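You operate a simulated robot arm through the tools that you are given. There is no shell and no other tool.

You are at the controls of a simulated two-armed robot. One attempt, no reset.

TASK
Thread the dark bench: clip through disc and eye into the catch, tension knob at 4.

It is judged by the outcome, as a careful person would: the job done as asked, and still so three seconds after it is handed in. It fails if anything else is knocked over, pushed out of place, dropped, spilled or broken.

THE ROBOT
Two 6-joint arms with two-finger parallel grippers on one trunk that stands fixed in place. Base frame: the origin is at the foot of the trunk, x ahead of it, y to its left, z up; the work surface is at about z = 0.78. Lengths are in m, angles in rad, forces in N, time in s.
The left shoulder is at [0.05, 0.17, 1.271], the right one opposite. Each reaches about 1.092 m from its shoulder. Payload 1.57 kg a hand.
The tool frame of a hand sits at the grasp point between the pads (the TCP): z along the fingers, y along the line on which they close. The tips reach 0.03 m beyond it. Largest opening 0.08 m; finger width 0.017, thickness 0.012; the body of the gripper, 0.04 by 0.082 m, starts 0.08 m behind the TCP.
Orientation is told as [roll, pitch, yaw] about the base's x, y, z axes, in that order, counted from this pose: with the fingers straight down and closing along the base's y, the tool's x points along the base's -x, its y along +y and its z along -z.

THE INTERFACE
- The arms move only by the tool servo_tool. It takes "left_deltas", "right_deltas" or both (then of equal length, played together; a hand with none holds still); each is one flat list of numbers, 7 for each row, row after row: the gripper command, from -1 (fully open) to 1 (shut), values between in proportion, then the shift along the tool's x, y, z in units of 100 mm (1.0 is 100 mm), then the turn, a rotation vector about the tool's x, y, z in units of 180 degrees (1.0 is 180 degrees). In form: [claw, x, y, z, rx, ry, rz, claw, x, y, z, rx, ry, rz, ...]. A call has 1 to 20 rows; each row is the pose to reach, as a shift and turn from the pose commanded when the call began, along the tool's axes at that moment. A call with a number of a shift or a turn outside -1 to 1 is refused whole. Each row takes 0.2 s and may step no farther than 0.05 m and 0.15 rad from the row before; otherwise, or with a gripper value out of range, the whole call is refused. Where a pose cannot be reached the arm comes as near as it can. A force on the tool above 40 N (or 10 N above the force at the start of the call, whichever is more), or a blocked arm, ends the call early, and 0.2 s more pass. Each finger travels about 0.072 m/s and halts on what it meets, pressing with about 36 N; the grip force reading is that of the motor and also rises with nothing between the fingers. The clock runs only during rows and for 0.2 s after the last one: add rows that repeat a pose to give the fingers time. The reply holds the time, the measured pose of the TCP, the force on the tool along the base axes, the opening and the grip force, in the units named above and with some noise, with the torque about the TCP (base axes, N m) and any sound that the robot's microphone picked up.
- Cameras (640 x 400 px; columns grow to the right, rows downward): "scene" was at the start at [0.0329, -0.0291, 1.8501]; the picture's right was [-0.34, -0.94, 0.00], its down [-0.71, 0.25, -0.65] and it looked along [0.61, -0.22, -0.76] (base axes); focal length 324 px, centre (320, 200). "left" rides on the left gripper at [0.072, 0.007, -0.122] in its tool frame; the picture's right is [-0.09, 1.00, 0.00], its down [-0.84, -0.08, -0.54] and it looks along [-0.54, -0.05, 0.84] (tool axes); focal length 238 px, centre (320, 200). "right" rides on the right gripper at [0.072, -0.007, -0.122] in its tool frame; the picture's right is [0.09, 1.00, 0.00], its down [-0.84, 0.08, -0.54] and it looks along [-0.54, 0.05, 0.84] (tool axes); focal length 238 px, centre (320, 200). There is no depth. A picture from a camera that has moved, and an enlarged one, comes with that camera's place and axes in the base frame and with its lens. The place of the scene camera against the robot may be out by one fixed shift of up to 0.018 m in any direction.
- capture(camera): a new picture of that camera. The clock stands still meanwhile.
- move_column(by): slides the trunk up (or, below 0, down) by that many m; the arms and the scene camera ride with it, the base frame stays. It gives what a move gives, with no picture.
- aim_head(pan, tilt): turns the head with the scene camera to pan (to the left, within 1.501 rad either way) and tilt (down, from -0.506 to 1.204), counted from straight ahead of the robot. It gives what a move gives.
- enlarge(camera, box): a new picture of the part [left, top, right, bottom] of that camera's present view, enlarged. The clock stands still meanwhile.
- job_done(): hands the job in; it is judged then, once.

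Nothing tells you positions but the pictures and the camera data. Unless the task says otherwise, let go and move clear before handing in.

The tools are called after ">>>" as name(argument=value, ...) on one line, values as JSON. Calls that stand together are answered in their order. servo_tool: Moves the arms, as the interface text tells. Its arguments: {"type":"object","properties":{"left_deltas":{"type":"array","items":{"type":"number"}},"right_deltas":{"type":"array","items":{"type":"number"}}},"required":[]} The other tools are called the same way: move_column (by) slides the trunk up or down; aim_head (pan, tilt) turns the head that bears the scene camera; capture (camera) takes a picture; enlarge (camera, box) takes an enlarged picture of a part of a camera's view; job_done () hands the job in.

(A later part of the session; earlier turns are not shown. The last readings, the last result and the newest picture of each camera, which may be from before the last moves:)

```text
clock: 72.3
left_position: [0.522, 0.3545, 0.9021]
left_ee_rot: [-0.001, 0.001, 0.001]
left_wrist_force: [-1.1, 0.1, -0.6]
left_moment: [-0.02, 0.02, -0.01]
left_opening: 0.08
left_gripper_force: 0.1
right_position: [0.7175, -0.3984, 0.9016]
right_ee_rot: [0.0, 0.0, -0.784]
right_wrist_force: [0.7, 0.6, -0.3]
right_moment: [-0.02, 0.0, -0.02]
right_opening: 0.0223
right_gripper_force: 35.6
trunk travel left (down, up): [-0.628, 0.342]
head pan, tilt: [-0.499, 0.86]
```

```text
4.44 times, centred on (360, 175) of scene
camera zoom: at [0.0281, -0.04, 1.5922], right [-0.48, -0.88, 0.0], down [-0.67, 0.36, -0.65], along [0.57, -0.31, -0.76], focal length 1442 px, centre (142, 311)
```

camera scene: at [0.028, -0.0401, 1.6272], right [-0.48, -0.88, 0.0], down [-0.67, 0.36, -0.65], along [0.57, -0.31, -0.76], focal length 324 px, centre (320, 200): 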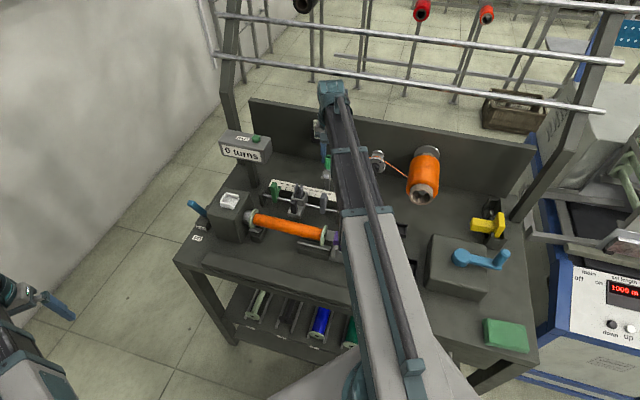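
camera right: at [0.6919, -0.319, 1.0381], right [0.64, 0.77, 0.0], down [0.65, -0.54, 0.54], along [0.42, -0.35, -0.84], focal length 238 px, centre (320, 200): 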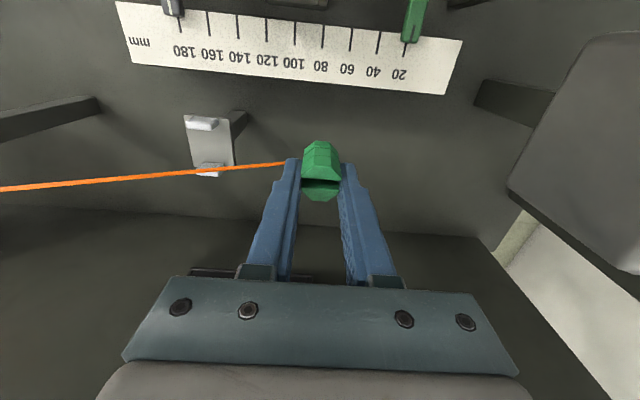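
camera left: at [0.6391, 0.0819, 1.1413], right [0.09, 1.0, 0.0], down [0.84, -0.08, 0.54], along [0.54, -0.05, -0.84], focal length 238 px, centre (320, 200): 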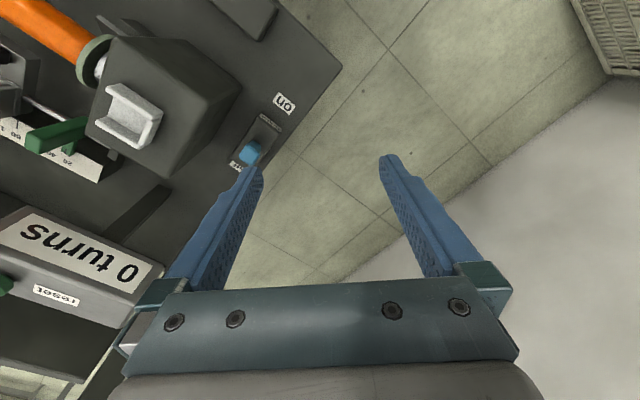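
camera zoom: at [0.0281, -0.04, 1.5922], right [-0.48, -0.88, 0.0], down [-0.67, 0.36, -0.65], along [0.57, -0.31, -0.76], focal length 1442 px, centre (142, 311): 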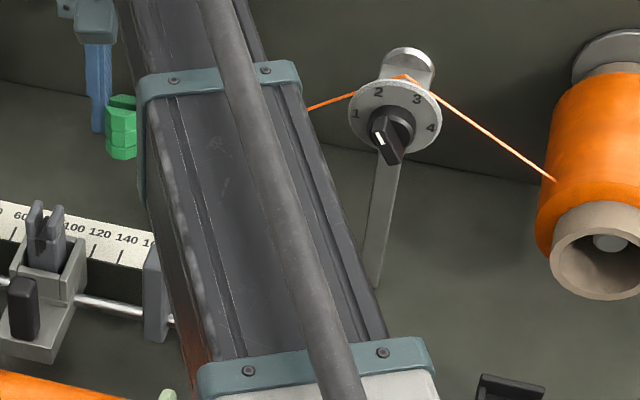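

The wire now bends at the eye too, so both guides are threaded. Next I'll raise well clear and carry the clip forward and around to the catch, avoiding the counter box.

>>> move_column(by=0.13)

>>> servo_tool(right_deltas=[1, 0.25, 0, 0, 0, 0, 0, 1, 0.5, 0, 0, 0, 0, 0, 1, 0.75, 0, 0, 0, 0, 0, 1, 1.0, 0, 0, 0, 0, 0, 1, 1.0, 0, 0, 0, 0, 0])

>>> servo_tool(right_deltas=[1, 0.25, 0, 0, 0, 0, 0, 1, 0.5, 0, 0, 0, 0, 0, 1, 0.75, 0, 0, 0, 0, 0, 1, 1.0, 0, 0, 0, 0, 0, 1, 1.0, 0, 0, 0, 0, 0])

>>> capture(camera="right")

>>> capture(camera="scene")

```text
clock: 73.8
left_position: [0.5225, 0.3554, 1.0338]
left_ee_rot: [0.001, -0.001, -0.002]
left_wrist_force: [-0.3, -0.4, 0.6]
left_moment: [-0.01, 0.0, -0.03]
left_opening: 0.0801
left_gripper_force: 0.0
right_position: [0.7181, -0.3988, 1.0329]
right_ee_rot: [0.0, -0.001, -0.785]
right_wrist_force: [0.2, -0.1, 0.4]
right_moment: [-0.02, -0.03, 0.0]
right_opening: 0.0225
right_gripper_force: 35.2
trunk travel left (down, up): [-0.758, 0.212]
head pan, tilt: [-0.499, 0.86]
```

```text
clock: 75.0
left_position: [0.5216, 0.3561, 1.033]
left_ee_rot: [-0.001, -0.001, -0.001]
left_wrist_force: [-0.5, -0.1, -0.2]
left_moment: [-0.02, 0.0, -0.01]
left_opening: 0.08
left_gripper_force: 0.1
right_position: [0.6473, -0.327, 1.032]
right_ee_rot: [0.0, 0.0, -0.786]
right_wrist_force: [0.3, 0.3, 0.2]
right_moment: [0.02, 0.02, -0.01]
right_opening: 0.0224
right_gripper_force: 35.3
trunk travel left (down, up): [-0.758, 0.212]
head pan, tilt: [-0.499, 0.86]
```

```text
clock: 76.2
left_position: [0.5228, 0.3567, 1.0332]
left_ee_rot: [-0.001, -0.001, 0.0]
left_wrist_force: [0.0, 0.7, 1.4]
left_moment: [0.0, 0.01, -0.01]
left_opening: 0.0801
left_gripper_force: 0.0
right_position: [0.5774, -0.257, 1.0329]
right_ee_rot: [-0.001, 0.001, -0.783]
right_wrist_force: [0.0, 0.5, -0.3]
right_moment: [-0.03, 0.0, 0.0]
right_opening: 0.0224
right_gripper_force: 34.9
trunk travel left (down, up): [-0.758, 0.212]
head pan, tilt: [-0.499, 0.86]
```

```text
taken
camera right: at [0.5224, -0.2117, 1.1551], right [0.64, 0.77, 0.0], down [0.65, -0.54, 0.54], along [0.42, -0.35, -0.84], focal length 238 px, centre (320, 200)
```

right: 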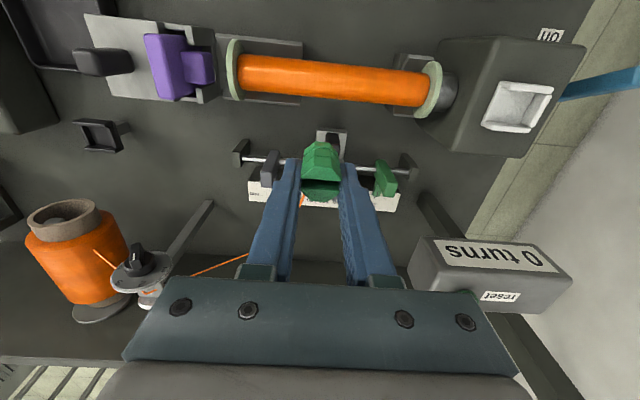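

```text
taken
camera scene: at [0.0282, -0.0401, 1.7222], right [-0.48, -0.88, 0.0], down [-0.67, 0.36, -0.65], along [0.57, -0.31, -0.76], focal length 324 px, centre (320, 200)
```

scene: 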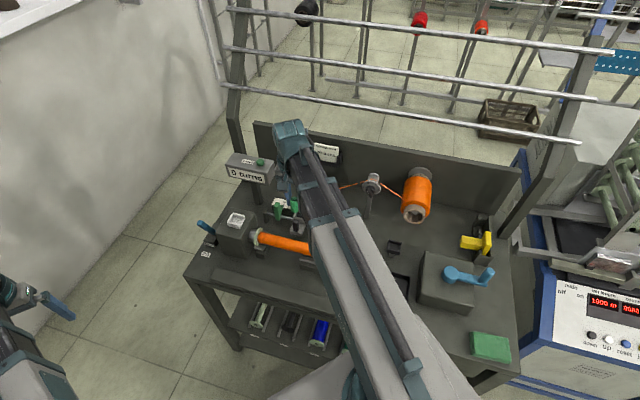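

>>> servo_tool(right_deltas=[1, 0.25, 0.2, 0, 0, 0, 0, 1, 0.5, 0.45, 0, 0, 0, 0, 1, 0.75, 0.7, 0, 0, 0, 0, 1, 0.9, 0.95, 0, 0, 0, 0, 1, 0.9, 0.95, 0, 0, 0, 0])

>>> servo_tool(right_deltas=[1, 0, 0.25, 0, 0, 0, 0, 1, 0, 0.5, 0, 0, 0, 0, 1, 0, 0.85, 0, 0, 0, 0, 1, 0, 0.85, 0, 0, 0, 0])

>>> capture(camera="right")

>>> enlarge(camera="right", box=[240, 120, 400, 240])

>>> enlarge(camera="scene", box=[190, 180, 290, 260])

```text
clock: 77.5
left_position: [0.5208, 0.3552, 1.0327]
left_ee_rot: [0.001, -0.001, 0.0]
left_wrist_force: [-0.1, 0.5, -0.1]
left_moment: [0.0, -0.03, 0.03]
left_opening: 0.0801
left_gripper_force: 0.0
right_position: [0.5779, -0.128, 1.0315]
right_ee_rot: [0.001, 0.0, -0.785]
right_wrist_force: [0.3, -0.3, 0.2]
right_moment: [-0.02, 0.01, 0.05]
right_opening: 0.0228
right_gripper_force: 34.8
trunk travel left (down, up): [-0.758, 0.212]
head pan, tilt: [-0.499, 0.86]
```

```text
clock: 78.5
left_position: [0.5216, 0.3554, 1.033]
left_ee_rot: [0.001, -0.001, 0.001]
left_wrist_force: [0.5, -0.5, -0.1]
left_moment: [0.01, 0.01, 0.02]
left_opening: 0.0799
left_gripper_force: 0.0
right_position: [0.6388, -0.0669, 1.0323]
right_ee_rot: [0.0, 0.0, -0.786]
right_wrist_force: [0.0, -1.0, 0.8]
right_moment: [0.04, -0.01, 0.01]
right_opening: 0.0224
right_gripper_force: 34.9
trunk travel left (down, up): [-0.758, 0.212]
head pan, tilt: [-0.499, 0.86]
```

```text
taken
camera right: at [0.584, -0.0221, 1.1552], right [0.64, 0.77, 0.0], down [0.65, -0.54, 0.54], along [0.42, -0.35, -0.84], focal length 238 px, centre (320, 200)
```

right: 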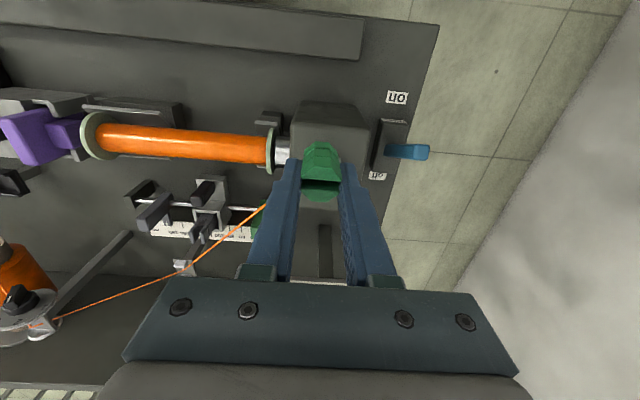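

```text
3.33 times, centred on (320, 180) of right
camera zoom: at [0.584, -0.0221, 1.1552], right [0.64, 0.77, 0.0], down [0.65, -0.54, 0.54], along [0.42, -0.35, -0.84], focal length 794 px, centre (320, 267)
```

zoom: 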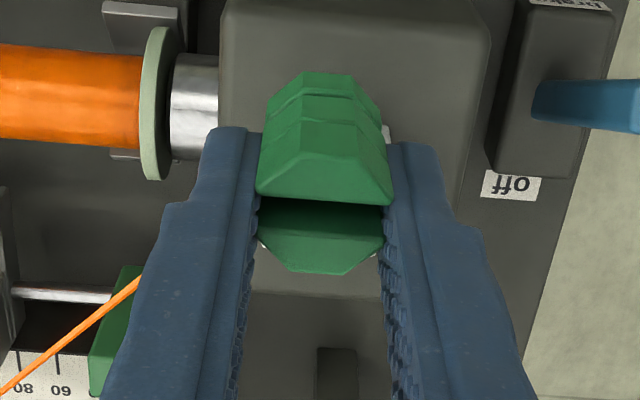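

```text
5.00 times, centred on (240, 220) of scene
camera zoom: at [0.0278, -0.0402, 1.7222], right [-0.48, -0.88, 0.0], down [-0.67, 0.36, -0.65], along [0.57, -0.31, -0.76], focal length 1622 px, centre (720, 100)
```

zoom: 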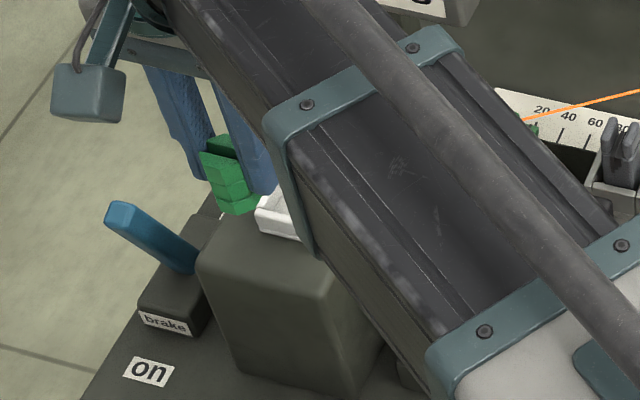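

The catch triangulates to u≈0.409, v≈0.5485, z≈0.92. I'll move the clip just to its open side to get a clear view of it.

>>> servo_tool(right_deltas=[1, 0, -0.25, 0, 0, 0, 0, 1, 0, -0.5, 0, 0, 0, 0, 1, -0.25, -0.55, 0, 0, 0, 0, 1, -0.5, -0.55, 0, 0, 0, 0, 1, -0.5, -0.55, 0, 0, 0, 0])

>>> capture(camera="right")

>>> enlarge(camera="right", box=[290, 90, 450, 210])

>>> enlarge(camera="scene", box=[190, 180, 290, 260])

```text
clock: 79.7
left_position: [0.522, 0.3552, 1.0333]
left_ee_rot: [0.0, 0.0, 0.002]
left_wrist_force: [0.2, -0.4, -0.8]
left_moment: [-0.03, -0.01, -0.02]
left_opening: 0.0797
left_gripper_force: 0.0
right_position: [0.6362, -0.1415, 1.0321]
right_ee_rot: [-0.001, -0.001, -0.784]
right_wrist_force: [-0.4, -0.6, -0.2]
right_moment: [0.02, 0.0, 0.01]
right_opening: 0.0226
right_gripper_force: 35.2
trunk travel left (down, up): [-0.758, 0.212]
head pan, tilt: [-0.499, 0.86]
```

```text
taken
camera right: at [0.5808, -0.0966, 1.1552], right [0.64, 0.77, 0.0], down [0.65, -0.54, 0.54], along [0.42, -0.35, -0.84], focal length 238 px, centre (320, 200)
```

right: 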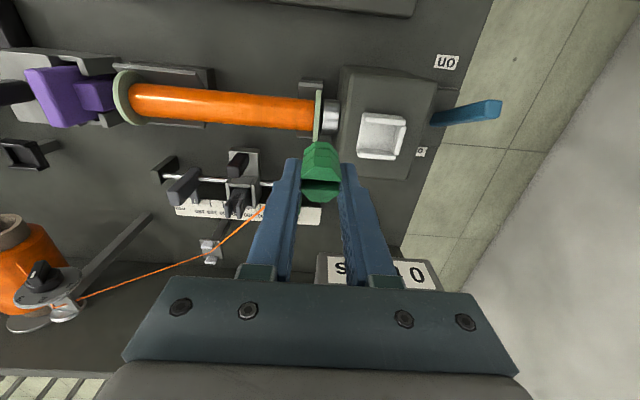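

```text
3.33 times, centred on (370, 150) of right
camera zoom: at [0.5808, -0.0966, 1.1552], right [0.64, 0.77, 0.0], down [0.65, -0.54, 0.54], along [0.42, -0.35, -0.84], focal length 794 px, centre (153, 367)
```

zoom: 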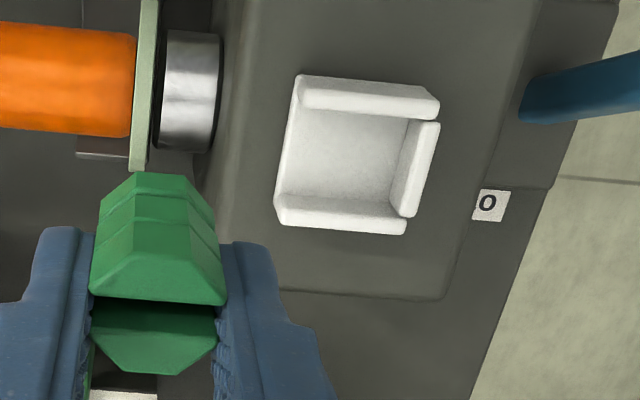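

```text
5.00 times, centred on (240, 220) of scene
camera zoom: at [0.0279, -0.0399, 1.7222], right [-0.48, -0.88, 0.0], down [-0.67, 0.36, -0.65], along [0.57, -0.31, -0.76], focal length 1622 px, centre (720, 100)
```

zoom: 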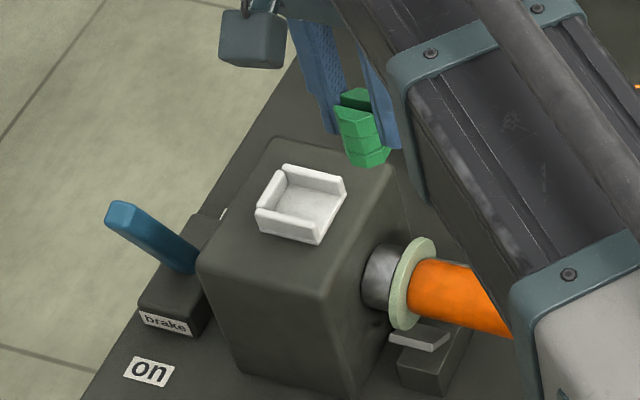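

The catch is clear: a white tray open toward the wire side, with its inside centred near u≈0.409, v≈0.551. I'll move over it and descend in steps.

>>> servo_tool(right_deltas=[1, -0.01, 0.2, 0, 0, 0, 0, 1, -0.01, 0.4, 0, 0, 0, 0, 1, -0.01, 0.59, 0, 0, 0, 0, 1, -0.01, 0.59, 0, 0, 0, 0])

>>> move_column(by=-0.045)

>>> capture(camera="right")

>>> enlarge(camera="right", box=[240, 100, 400, 220])

>>> enlarge(camera="scene", box=[190, 170, 290, 250])

```text
clock: 80.7
left_position: [0.5216, 0.3555, 1.0332]
left_ee_rot: [0.0, 0.0, 0.0]
left_wrist_force: [-0.1, -0.3, 0.5]
left_moment: [0.01, -0.02, 0.02]
left_opening: 0.0801
left_gripper_force: 0.0
right_position: [0.679, -0.0992, 1.0316]
right_ee_rot: [0.001, -0.001, -0.786]
right_wrist_force: [-0.3, 0.3, 0.1]
right_moment: [-0.03, 0.0, 0.02]
right_opening: 0.0223
right_gripper_force: 35.2
trunk travel left (down, up): [-0.758, 0.212]
head pan, tilt: [-0.499, 0.86]
```

```text
clock: 81.5
left_position: [0.5223, 0.3558, 0.9882]
left_ee_rot: [0.0, -0.001, 0.0]
left_wrist_force: [-0.1, 0.3, -0.2]
left_moment: [-0.02, -0.02, 0.01]
left_opening: 0.0799
left_gripper_force: 0.0
right_position: [0.678, -0.0993, 0.987]
right_ee_rot: [0.0, 0.0, -0.787]
right_wrist_force: [-0.6, 0.9, 0.9]
right_moment: [0.01, -0.03, 0.03]
right_opening: 0.0223
right_gripper_force: 34.9
trunk travel left (down, up): [-0.713, 0.257]
head pan, tilt: [-0.499, 0.86]
```

```text
taken
camera right: at [0.623, -0.0545, 1.1102], right [0.64, 0.77, 0.0], down [0.65, -0.54, 0.54], along [0.42, -0.35, -0.84], focal length 238 px, centre (320, 200)
```

right: 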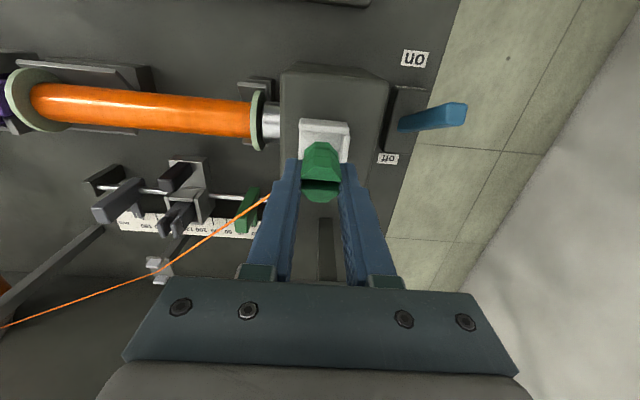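

```text
3.33 times, centred on (320, 160) of right
camera zoom: at [0.623, -0.0545, 1.1102], right [0.64, 0.77, 0.0], down [0.65, -0.54, 0.54], along [0.42, -0.35, -0.84], focal length 794 px, centre (320, 333)
```

zoom: 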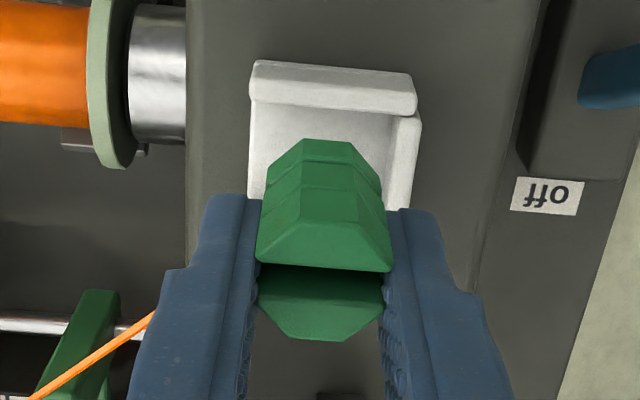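

```text
5.00 times, centred on (240, 210) of scene
camera zoom: at [0.0278, -0.0401, 1.6772], right [-0.48, -0.88, 0.0], down [-0.67, 0.36, -0.65], along [0.57, -0.31, -0.76], focal length 1622 px, centre (720, 150)
```

zoom: 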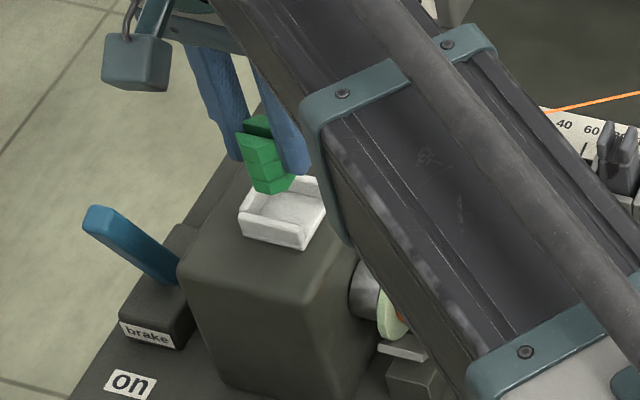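

The alignment looks good. I'll continue down.

>>> move_column(by=-0.012)

>>> enlarge(camera="right", box=[240, 100, 400, 220])

>>> enlarge(camera="scene", box=[210, 180, 270, 230])

```text
clock: 82.1
left_position: [0.5207, 0.3552, 0.9761]
left_ee_rot: [-0.001, -0.001, 0.0]
left_wrist_force: [0.0, -0.3, -0.9]
left_moment: [0.0, 0.01, -0.01]
left_opening: 0.08
left_gripper_force: 0.1
right_position: [0.6778, -0.0994, 0.9762]
right_ee_rot: [-0.001, 0.0, -0.787]
right_wrist_force: [-1.4, 0.7, -0.6]
right_moment: [0.01, 0.04, 0.04]
right_opening: 0.0223
right_gripper_force: 35.1
trunk travel left (down, up): [-0.701, 0.269]
head pan, tilt: [-0.499, 0.86]
```

```text
3.33 times, centred on (320, 160) of right
camera zoom: at [0.6229, -0.0545, 1.0982], right [0.64, 0.77, 0.0], down [0.65, -0.54, 0.54], along [0.42, -0.35, -0.84], focal length 794 px, centre (320, 333)
```

zoom: 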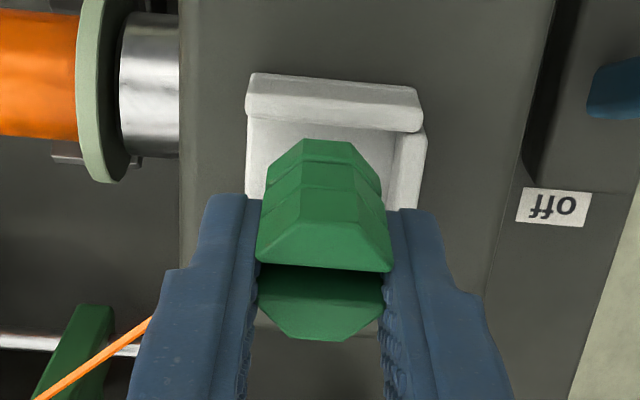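

```text
8.00 times, centred on (240, 205) of scene
camera zoom: at [0.0278, -0.0401, 1.6652], right [-0.48, -0.88, 0.0], down [-0.67, 0.36, -0.65], along [0.57, -0.31, -0.76], focal length 2595 px, centre (960, 160)
```

zoom: 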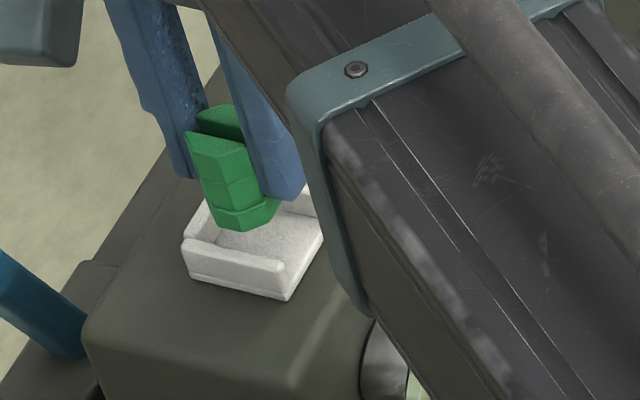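

I'll shift 1.5 mm toward the back to centre the clip between the tray walls, then continue down.

>>> servo_tool(right_deltas=[1, -0.015, 0.005, 0, 0, 0, 0, 1, -0.015, 0.005, 0, 0, 0, 0])

>>> move_column(by=-0.004)

>>> move_column(by=-0.003)

>>> enlarge(camera="right", box=[240, 100, 400, 220])

>>> enlarge(camera="scene", box=[210, 180, 270, 230])

```text
clock: 82.7
left_position: [0.5219, 0.3559, 0.9761]
left_ee_rot: [0.0, 0.0, 0.001]
left_wrist_force: [0.4, 0.0, -0.4]
left_moment: [0.0, 0.01, 0.02]
left_opening: 0.0803
left_gripper_force: 0.0
right_position: [0.6787, -0.1009, 0.9757]
right_ee_rot: [-0.001, -0.001, -0.786]
right_wrist_force: [-0.4, -1.2, 0.1]
right_moment: [0.0, 0.0, -0.01]
right_opening: 0.0223
right_gripper_force: 35.1
trunk travel left (down, up): [-0.701, 0.269]
head pan, tilt: [-0.499, 0.86]
```

```text
clock: 83.3
left_position: [0.5219, 0.3553, 0.9711]
left_ee_rot: [0.0, 0.001, 0.001]
left_wrist_force: [-1.1, -1.0, 0.7]
left_moment: [-0.01, 0.0, 0.0]
left_opening: 0.0799
left_gripper_force: 0.1
right_position: [0.6795, -0.0999, 0.9721]
right_ee_rot: [0.0, -0.001, -0.785]
right_wrist_force: [0.6, 0.7, 0.5]
right_moment: [0.03, -0.01, -0.02]
right_opening: 0.0223
right_gripper_force: 35.9
trunk travel left (down, up): [-0.697, 0.273]
head pan, tilt: [-0.499, 0.86]
```

```text
clock: 83.8
left_position: [0.5219, 0.3553, 0.9685]
left_ee_rot: [0.001, 0.001, 0.001]
left_wrist_force: [0.0, -0.5, 0.6]
left_moment: [0.05, 0.01, 0.0]
left_opening: 0.0799
left_gripper_force: 0.1
right_position: [0.6777, -0.1021, 0.9673]
right_ee_rot: [-0.001, 0.001, -0.787]
right_wrist_force: [0.2, 0.5, -0.3]
right_moment: [0.0, 0.0, -0.02]
right_opening: 0.0223
right_gripper_force: 35.6
trunk travel left (down, up): [-0.694, 0.276]
head pan, tilt: [-0.499, 0.86]
```

```text
3.33 times, centred on (320, 160) of right
camera zoom: at [0.6244, -0.055, 1.0911], right [0.64, 0.77, 0.0], down [0.65, -0.54, 0.54], along [0.42, -0.35, -0.84], focal length 794 px, centre (320, 333)
```

zoom: 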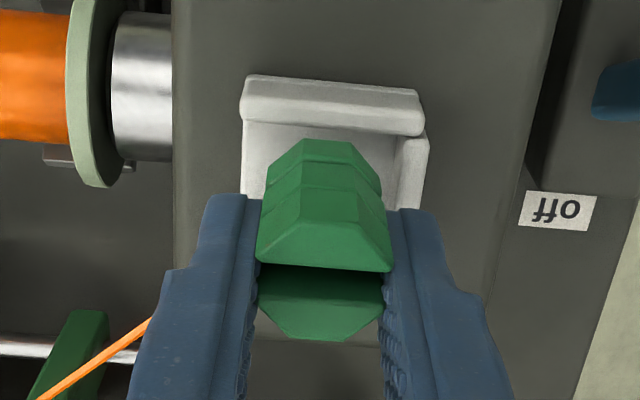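

```text
8.00 times, centred on (240, 205) of scene
camera zoom: at [0.028, -0.04, 1.6582], right [-0.48, -0.88, 0.0], down [-0.67, 0.36, -0.65], along [0.57, -0.31, -0.76], focal length 2595 px, centre (960, 160)
```

zoom: 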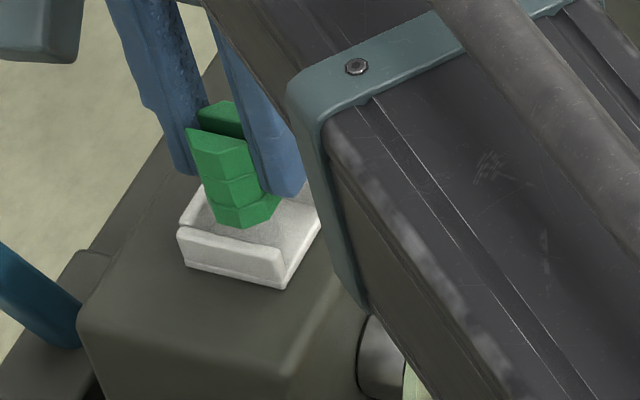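

>>> move_column(by=-0.003)

>>> move_column(by=-0.003)

>>> enlarge(camera="right", box=[240, 100, 400, 220])

>>> enlarge(camera="scene", box=[210, 180, 270, 230])

```text
clock: 84.3
left_position: [0.5212, 0.3567, 0.9659]
left_ee_rot: [-0.001, 0.0, -0.001]
left_wrist_force: [-0.3, -0.1, -0.2]
left_moment: [0.02, 0.0, -0.02]
left_opening: 0.0798
left_gripper_force: 0.0
right_position: [0.678, -0.0997, 0.9651]
right_ee_rot: [0.001, -0.001, -0.786]
right_wrist_force: [0.2, 0.0, 0.3]
right_moment: [0.04, 0.01, 0.0]
right_opening: 0.0226
right_gripper_force: 34.9
trunk travel left (down, up): [-0.691, 0.279]
head pan, tilt: [-0.499, 0.86]
```

```text
clock: 84.8
left_position: [0.5212, 0.3544, 0.9631]
left_ee_rot: [0.001, 0.0, 0.001]
left_wrist_force: [0.2, -0.4, 0.0]
left_moment: [0.01, -0.01, -0.03]
left_opening: 0.0801
left_gripper_force: 0.1
right_position: [0.6791, -0.1003, 0.9633]
right_ee_rot: [0.0, 0.0, -0.785]
right_wrist_force: [0.4, 0.6, -0.5]
right_moment: [0.02, 0.0, 0.02]
right_opening: 0.0224
right_gripper_force: 34.8
trunk travel left (down, up): [-0.688, 0.282]
head pan, tilt: [-0.499, 0.86]
```

```text
3.33 times, centred on (320, 160) of right
camera zoom: at [0.6244, -0.055, 1.0851], right [0.64, 0.77, 0.0], down [0.65, -0.54, 0.54], along [0.42, -0.35, -0.84], focal length 794 px, centre (320, 333)
```

zoom: 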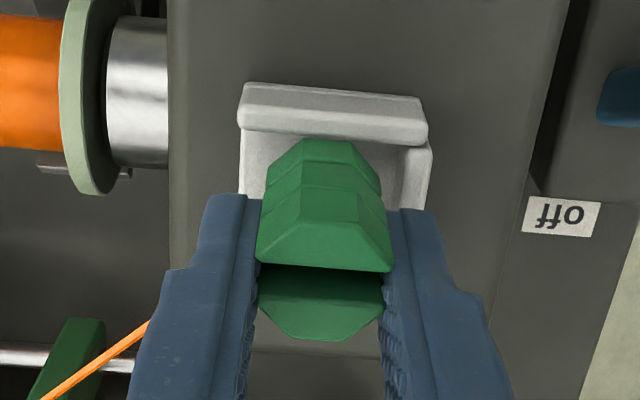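

```text
8.00 times, centred on (240, 205) of scene
camera zoom: at [0.0279, -0.04, 1.6522], right [-0.48, -0.88, 0.0], down [-0.67, 0.36, -0.65], along [0.57, -0.31, -0.76], focal length 2595 px, centre (960, 160)
```

zoom: 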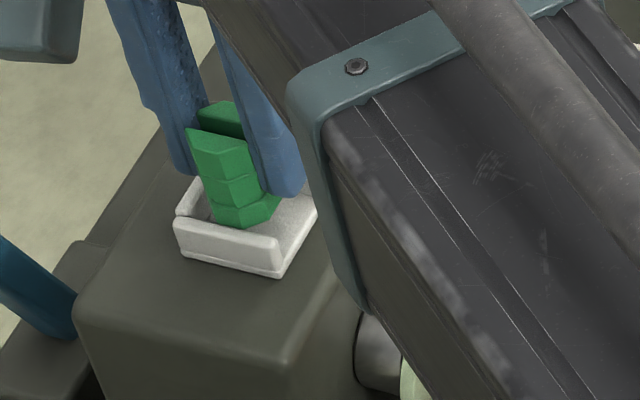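

>>> move_column(by=-0.003)

>>> move_column(by=-0.002)

>>> move_column(by=-0.002)

>>> enlarge(camera="right", box=[240, 100, 400, 220])

>>> enlarge(camera="scene", box=[210, 180, 270, 230])

```text
clock: 85.3
left_position: [0.5213, 0.3546, 0.9586]
left_ee_rot: [0.001, 0.001, -0.001]
left_wrist_force: [-0.3, -0.1, -0.3]
left_moment: [0.03, -0.03, -0.04]
left_opening: 0.08
left_gripper_force: 0.0
right_position: [0.679, -0.0993, 0.9602]
right_ee_rot: [-0.001, 0.0, -0.786]
right_wrist_force: [0.3, -0.3, -0.6]
right_moment: [0.01, -0.02, -0.01]
right_opening: 0.0224
right_gripper_force: 35.3
trunk travel left (down, up): [-0.685, 0.285]
head pan, tilt: [-0.499, 0.86]
```

```text
clock: 85.9
left_position: [0.5213, 0.3553, 0.9579]
left_ee_rot: [0.0, 0.0, 0.0]
left_wrist_force: [0.4, 0.1, 0.2]
left_moment: [0.0, 0.01, 0.01]
left_opening: 0.0801
left_gripper_force: 0.0
right_position: [0.6789, -0.1011, 0.9578]
right_ee_rot: [0.001, 0.0, -0.785]
right_wrist_force: [-1.0, 1.0, 0.2]
right_moment: [-0.01, -0.01, 0.0]
right_opening: 0.0224
right_gripper_force: 34.8
trunk travel left (down, up): [-0.683, 0.287]
head pan, tilt: [-0.499, 0.86]
```

```text
clock: 86.4
left_position: [0.5216, 0.3558, 0.9556]
left_ee_rot: [0.0, 0.0, 0.0]
left_wrist_force: [0.0, -0.3, 0.9]
left_moment: [0.0, 0.0, -0.01]
left_opening: 0.0799
left_gripper_force: 0.0
right_position: [0.6791, -0.1, 0.9561]
right_ee_rot: [0.0, 0.002, -0.787]
right_wrist_force: [-0.2, 0.3, -0.8]
right_moment: [0.01, -0.03, -0.02]
right_opening: 0.0225
right_gripper_force: 35.0
trunk travel left (down, up): [-0.681, 0.289]
head pan, tilt: [-0.499, 0.86]
```

```text
3.33 times, centred on (320, 160) of right
camera zoom: at [0.6244, -0.055, 1.0781], right [0.64, 0.77, 0.0], down [0.65, -0.54, 0.54], along [0.42, -0.35, -0.84], focal length 794 px, centre (320, 333)
```

zoom: 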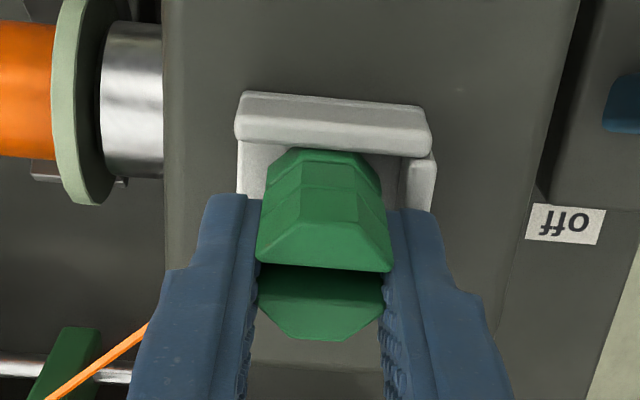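

```text
8.00 times, centred on (240, 205) of scene
camera zoom: at [0.028, -0.04, 1.6452], right [-0.48, -0.88, 0.0], down [-0.67, 0.36, -0.65], along [0.57, -0.31, -0.76], focal length 2595 px, centre (960, 160)
```

zoom: 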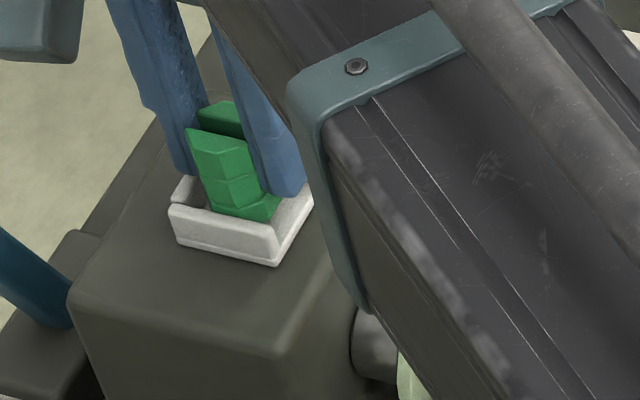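

>>> move_column(by=-0.002)

>>> move_column(by=-0.002)

>>> enlarge(camera="scene", box=[210, 180, 270, 230])

```text
clock: 86.9
left_position: [0.5211, 0.3558, 0.9542]
left_ee_rot: [-0.001, 0.001, 0.002]
left_wrist_force: [-0.1, 0.3, 0.5]
left_moment: [0.0, 0.02, 0.02]
left_opening: 0.0801
left_gripper_force: 0.0
right_position: [0.6788, -0.0992, 0.9547]
right_ee_rot: [0.0, 0.001, -0.786]
right_wrist_force: [0.1, -0.4, 3.2]
right_moment: [0.06, -0.09, 0.0]
right_opening: 0.0224
right_gripper_force: 35.0
trunk travel left (down, up): [-0.679, 0.291]
head pan, tilt: [-0.499, 0.86]
```

```text
clock: 87.5
left_position: [0.5199, 0.3555, 0.9546]
left_ee_rot: [0.0, -0.003, 0.0]
left_wrist_force: [-0.6, 0.4, 0.1]
left_moment: [-0.03, 0.02, 0.02]
left_opening: 0.0801
left_gripper_force: 0.1
right_position: [0.679, -0.1006, 0.9538]
right_ee_rot: [0.003, -0.005, -0.786]
right_wrist_force: [-1.0, -1.0, 25.2]
right_moment: [0.38, -0.3, 0.02]
right_opening: 0.0223
right_gripper_force: 35.2
trunk travel left (down, up): [-0.678, 0.292]
head pan, tilt: [-0.499, 0.86]
stopped: the force on the tool passed its limit at 41 N (the readings are from after the stop); the commanded pose is now the measured one
```

```text
8.00 times, centred on (240, 205) of scene
camera zoom: at [0.0254, -0.0398, 1.6421], right [-0.48, -0.88, 0.0], down [-0.66, 0.36, -0.65], along [0.57, -0.31, -0.76], focal length 2595 px, centre (960, 160)
```

zoom: 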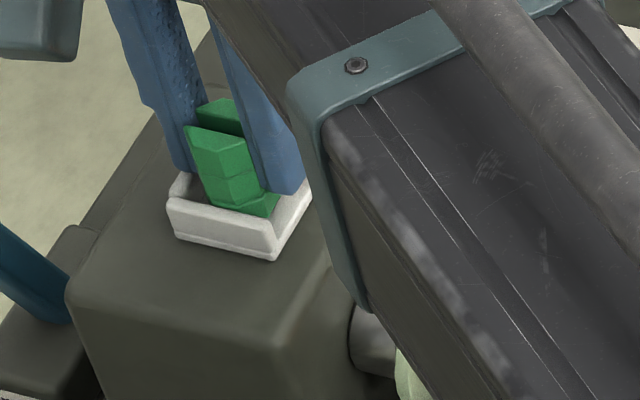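

The contact moment points to the +u side, so either the finger is on the end wall or the clip bottom is touching. I'll zoom in tight and bring the left camera closer for a side view before letting go.

>>> enlarge(camera="scene", box=[222, 188, 254, 216])

>>> enlarge(camera="right", box=[280, 110, 370, 190])

>>> servo_tool(left_deltas=[-1, 0, -0.25, 0, 0, 0, 0, -1, -0.1, -0.5, 0, 0, 0, 0, -1, -0.25, -0.75, 0, 0, 0, 0, -1, -0.4, -1.0, 0, 0, 0, 0, -1, -0.4, -1.0, 0, 0, 0, 0])

>>> capture(camera="left")

```text
14.29 times, centred on (238, 202) of scene
camera zoom: at [0.0254, -0.0398, 1.6421], right [-0.48, -0.88, 0.0], down [-0.66, 0.36, -0.65], along [0.57, -0.31, -0.76], focal length 4634 px, centre (1491, 171)
```

zoom: 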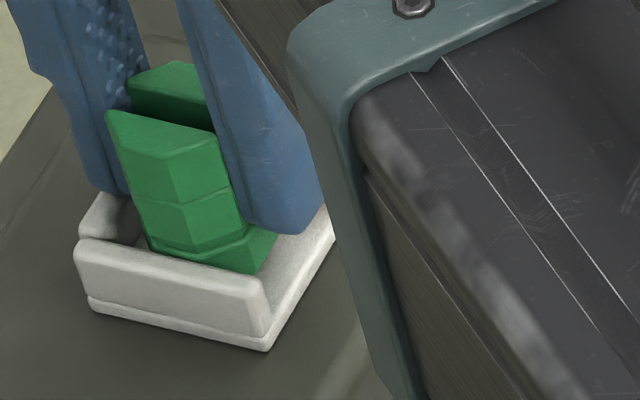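

```text
5.00 times, centred on (325, 150) of right
camera zoom: at [0.6237, -0.055, 1.0759], right [0.64, 0.77, 0.0], down [0.64, -0.54, 0.55], along [0.42, -0.35, -0.84], focal length 1192 px, centre (295, 450)
```

zoom: 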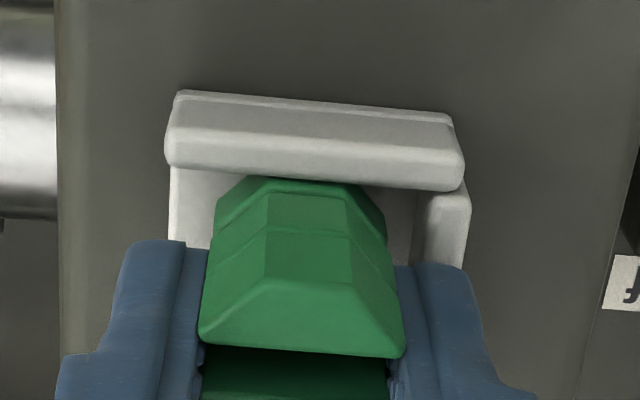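

```text
clock: 88.7
left_position: [0.5607, 0.2557, 0.9523]
left_ee_rot: [0.0, -0.001, 0.002]
left_wrist_force: [0.4, 0.7, 0.6]
left_moment: [0.0, -0.01, -0.03]
left_opening: 0.08
left_gripper_force: 0.1
right_position: [0.6783, -0.1002, 0.9538]
right_ee_rot: [0.004, -0.002, -0.785]
right_wrist_force: [0.4, -0.5, 29.0]
right_moment: [0.41, -0.4, -0.02]
right_opening: 0.0223
right_gripper_force: 35.1
trunk travel left (down, up): [-0.678, 0.292]
head pan, tilt: [-0.499, 0.86]
```

```text
taken
camera left: at [0.4884, 0.2608, 1.0739], right [0.09, 1.0, 0.0], down [0.84, -0.08, 0.54], along [0.54, -0.05, -0.84], focal length 238 px, centre (320, 200)
```

left: 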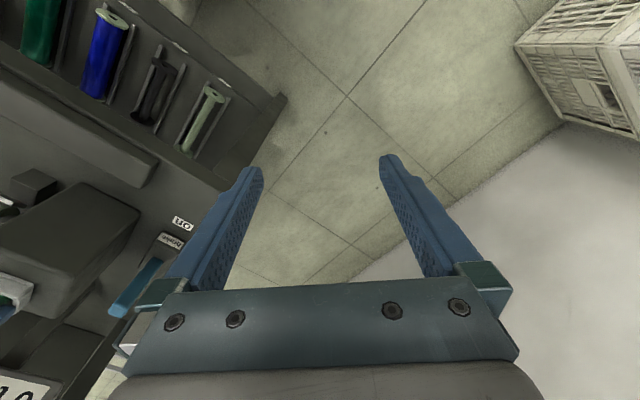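

The zoom shows the +u fingertip resting on the end wall while the clip hangs a few millimetres inside the tray. I'll ease up slightly, then open the fingers just enough to let the clip settle.

>>> move_column(by=0.0015)

>>> servo_tool(right_deltas=[0.42, 0, 0, 0, 0, 0, 0, 0.38, 0, 0, 0, 0, 0, 0, 0.32, 0, 0, 0, 0, 0, 0, 0.25, 0, 0, 0, 0, 0, 0, 0.2, 0, 0, 0, 0, 0, 0, 0.2, 0, 0, 0, 0, 0, 0])

>>> enlarge(camera="scene", box=[222, 188, 254, 216])

>>> enlarge(camera="right", box=[270, 110, 380, 210])

```text
clock: 89.2
left_position: [0.5612, 0.2554, 0.9533]
left_ee_rot: [0.0, 0.0, 0.0]
left_wrist_force: [0.6, -0.1, 0.2]
left_moment: [0.0, 0.02, 0.0]
left_opening: 0.0798
left_gripper_force: 0.1
right_position: [0.6796, -0.1003, 0.9533]
right_ee_rot: [0.003, -0.001, -0.785]
right_wrist_force: [-5.0, -0.1, 2.3]
right_moment: [0.08, 0.14, 0.05]
right_opening: 0.0222
right_gripper_force: 34.9
trunk travel left (down, up): [-0.679, 0.291]
head pan, tilt: [-0.499, 0.86]
```

```text
clock: 90.6
left_position: [0.5624, 0.2539, 0.9541]
left_ee_rot: [0.0, 0.0, -0.002]
left_wrist_force: [-0.1, 0.2, -0.4]
left_moment: [-0.02, 0.03, 0.04]
left_opening: 0.0801
left_gripper_force: 0.0
right_position: [0.681, -0.1007, 0.9536]
right_ee_rot: [0.003, -0.002, -0.783]
right_wrist_force: [1.1, 0.0, 1.2]
right_moment: [-0.01, -0.08, 0.0]
right_opening: 0.0319
right_gripper_force: 0.3
trunk travel left (down, up): [-0.679, 0.291]
head pan, tilt: [-0.499, 0.86]
```

```text
14.29 times, centred on (238, 202) of scene
camera zoom: at [0.028, -0.0401, 1.6434], right [-0.48, -0.88, 0.0], down [-0.67, 0.36, -0.65], along [0.57, -0.31, -0.76], focal length 4634 px, centre (1491, 171)
```

zoom: 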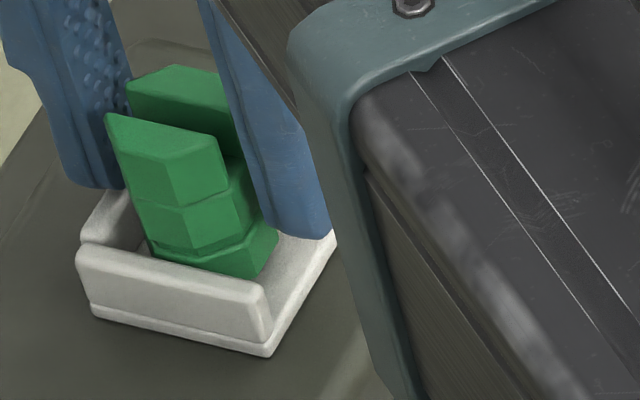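

```text
4.00 times, centred on (325, 160) of right
camera zoom: at [0.6255, -0.0552, 1.0762], right [0.64, 0.77, 0.0], down [0.64, -0.54, 0.54], along [0.42, -0.35, -0.84], focal length 953 px, centre (300, 360)
```

zoom: 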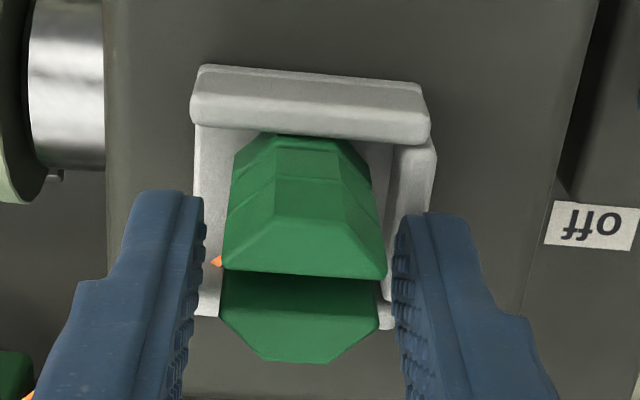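

The clip is free and stands upright in the tray. I'll open a bit more, rise straight up and check that it stays put.

>>> servo_tool(right_deltas=[0.1, 0, 0, 0, 0, 0, 0, -0.1, 0, 0, 0, 0, 0, 0, -0.25, 0, 0, 0, 0, 0, 0, -0.25, 0, 0, 0, 0, 0, 0])

>>> move_column(by=0.03)

>>> move_column(by=0.06)

>>> capture(camera="right")

>>> enlarge(camera="right", box=[260, 80, 400, 190])

>>> enlarge(camera="scene", box=[200, 190, 280, 260])

```text
clock: 91.6
left_position: [0.563, 0.255, 0.9537]
left_ee_rot: [0.001, 0.001, -0.001]
left_wrist_force: [0.5, -0.2, -0.9]
left_moment: [0.01, -0.01, 0.0]
left_opening: 0.0802
left_gripper_force: 0.1
right_position: [0.6803, -0.1, 0.9538]
right_ee_rot: [0.003, -0.004, -0.786]
right_wrist_force: [-0.3, -0.5, -0.1]
right_moment: [0.02, -0.03, 0.0]
right_opening: 0.0498
right_gripper_force: 0.0
trunk travel left (down, up): [-0.679, 0.291]
head pan, tilt: [-0.499, 0.86]
```

```text
clock: 92.4
left_position: [0.5613, 0.2557, 0.9843]
left_ee_rot: [0.001, 0.0, 0.0]
left_wrist_force: [0.7, 0.6, -0.6]
left_moment: [0.03, -0.03, 0.01]
left_opening: 0.08
left_gripper_force: 0.1
right_position: [0.6804, -0.1009, 0.9834]
right_ee_rot: [0.003, -0.001, -0.784]
right_wrist_force: [-0.5, -0.4, -0.6]
right_moment: [0.02, -0.01, 0.02]
right_opening: 0.0502
right_gripper_force: 0.1
trunk travel left (down, up): [-0.709, 0.261]
head pan, tilt: [-0.499, 0.86]
```

```text
clock: 93.4
left_position: [0.5619, 0.2546, 1.044]
left_ee_rot: [0.0, 0.0, 0.0]
left_wrist_force: [-0.7, 0.5, -0.8]
left_moment: [0.01, 0.01, -0.01]
left_opening: 0.0799
left_gripper_force: 0.1
right_position: [0.6804, -0.1, 1.0436]
right_ee_rot: [0.001, -0.002, -0.783]
right_wrist_force: [0.2, -0.2, 0.0]
right_moment: [-0.03, 0.03, 0.04]
right_opening: 0.05
right_gripper_force: 0.2
trunk travel left (down, up): [-0.769, 0.201]
head pan, tilt: [-0.499, 0.86]
```

```text
taken
camera right: at [0.6256, -0.0551, 1.1661], right [0.64, 0.77, 0.0], down [0.65, -0.54, 0.54], along [0.42, -0.35, -0.84], focal length 238 px, centre (320, 200)
```

right: 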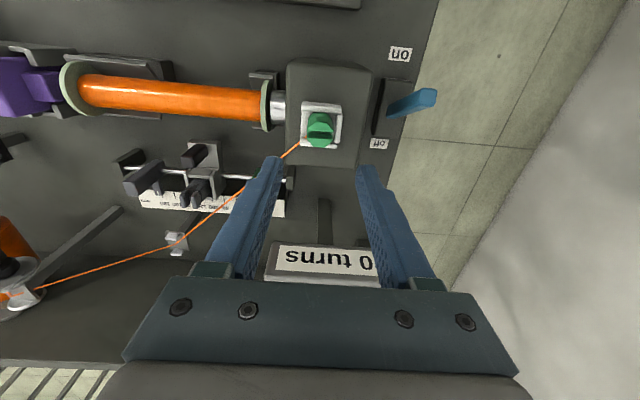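

```text
3.64 times, centred on (330, 135) of right
camera zoom: at [0.6256, -0.0551, 1.1661], right [0.64, 0.77, 0.0], down [0.65, -0.54, 0.54], along [0.42, -0.35, -0.84], focal length 867 px, centre (284, 436)
```

zoom: 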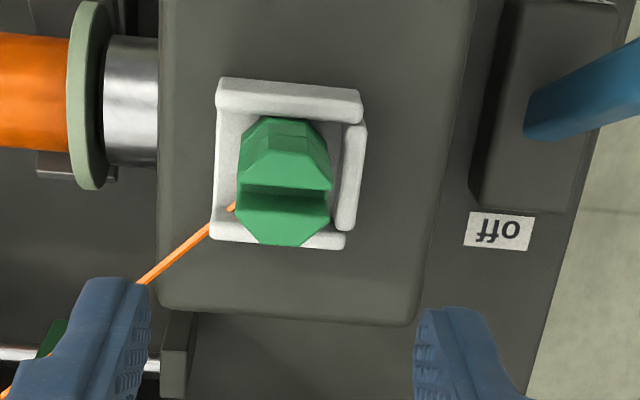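

```text
5.71 times, centred on (240, 225) of scene
camera zoom: at [0.0283, -0.04, 1.7334], right [-0.48, -0.88, 0.0], down [-0.67, 0.36, -0.65], along [0.57, -0.31, -0.76], focal length 1854 px, centre (777, 57)
```

zoom: 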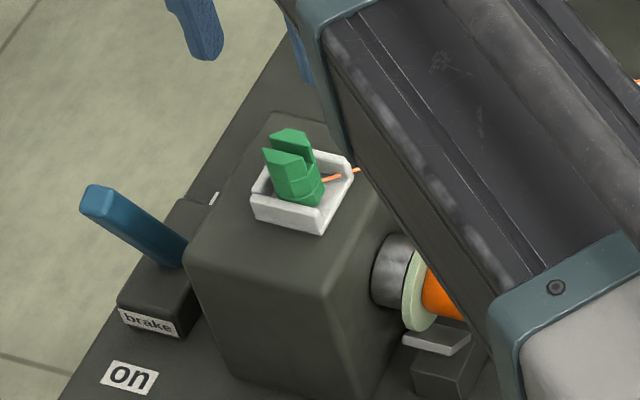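

The clip is seated in the catch and the wire runs spool–disc–eye–clip. Now for the knob, which needs to go from 2 to 4. I'll back the right hand away along the bench front at safe height.

>>> servo_tool(right_deltas=[-0.25, 0, -0.3, 0, 0, 0, 0, -0.25, 0, -0.65, 0, 0, 0, 0, -0.25, 0, -1.0, 0, 0, 0, 0, -0.25, 0, -1.0, 0, 0, 0, 0])

>>> servo_tool(right_deltas=[-0.25, 0, -0.3, 0, 0, 0, 0, -0.25, 0, -0.65, 0, 0, 0, 0, -0.25, 0, -1.0, 0, 0, 0, 0, -0.25, 0, -1.0, 0, 0, 0, 0])

>>> servo_tool(right_deltas=[-0.25, 0, -0.3, 0, 0, 0, 0, -0.25, 0, -0.65, 0, 0, 0, 0, -0.25, 0, -1.0, 0, 0, 0, 0, -0.25, 0, -1.0, 0, 0, 0, 0])

>>> capture(camera="scene")

>>> capture(camera="right")

```text
clock: 94.4
left_position: [0.562, 0.2545, 1.0437]
left_ee_rot: [-0.001, 0.0, 0.001]
left_wrist_force: [-0.5, -0.3, -0.2]
left_moment: [-0.03, -0.03, 0.0]
left_opening: 0.0802
left_gripper_force: 0.0
right_position: [0.6123, -0.1716, 1.0447]
right_ee_rot: [0.003, -0.001, -0.785]
right_wrist_force: [-0.5, 0.0, -0.6]
right_moment: [-0.01, -0.01, -0.01]
right_opening: 0.0498
right_gripper_force: 0.0
trunk travel left (down, up): [-0.769, 0.201]
head pan, tilt: [-0.499, 0.86]
```

```text
clock: 95.4
left_position: [0.5631, 0.2558, 1.044]
left_ee_rot: [0.0, 0.0, 0.001]
left_wrist_force: [-0.3, 0.1, -1.0]
left_moment: [-0.04, 0.03, 0.0]
left_opening: 0.0801
left_gripper_force: 0.2
right_position: [0.5375, -0.2424, 1.0426]
right_ee_rot: [0.001, -0.001, -0.785]
right_wrist_force: [-0.4, -0.4, 0.1]
right_moment: [0.01, 0.01, -0.01]
right_opening: 0.0501
right_gripper_force: 0.1
trunk travel left (down, up): [-0.769, 0.201]
head pan, tilt: [-0.499, 0.86]
```

```text
clock: 96.4
left_position: [0.5634, 0.2547, 1.0446]
left_ee_rot: [-0.001, -0.001, 0.0]
left_wrist_force: [0.6, -0.4, 0.0]
left_moment: [-0.03, -0.03, 0.03]
left_opening: 0.0799
left_gripper_force: 0.1
right_position: [0.4672, -0.3122, 1.043]
right_ee_rot: [0.0, -0.001, -0.784]
right_wrist_force: [-0.9, 0.0, 0.5]
right_moment: [0.01, -0.02, 0.01]
right_opening: 0.05
right_gripper_force: 0.1
trunk travel left (down, up): [-0.769, 0.201]
head pan, tilt: [-0.499, 0.86]
```

```text
taken
camera scene: at [0.0282, -0.04, 1.7334], right [-0.48, -0.88, 0.0], down [-0.67, 0.36, -0.65], along [0.57, -0.31, -0.76], focal length 324 px, centre (320, 200)
```

scene: 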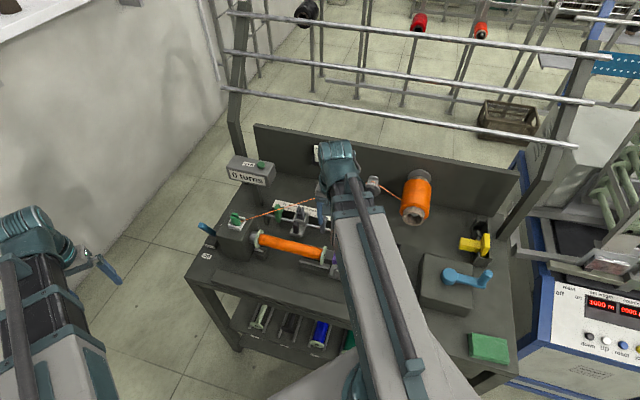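

```text
taken
camera right: at [0.4126, -0.2674, 1.1661], right [0.64, 0.77, 0.0], down [0.65, -0.54, 0.54], along [0.42, -0.35, -0.84], focal length 238 px, centre (320, 200)
```

right: 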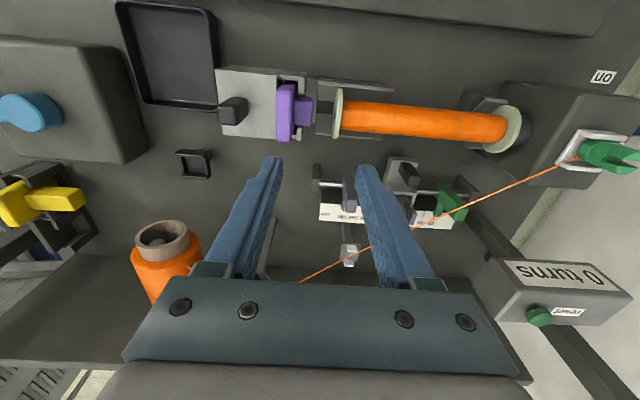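

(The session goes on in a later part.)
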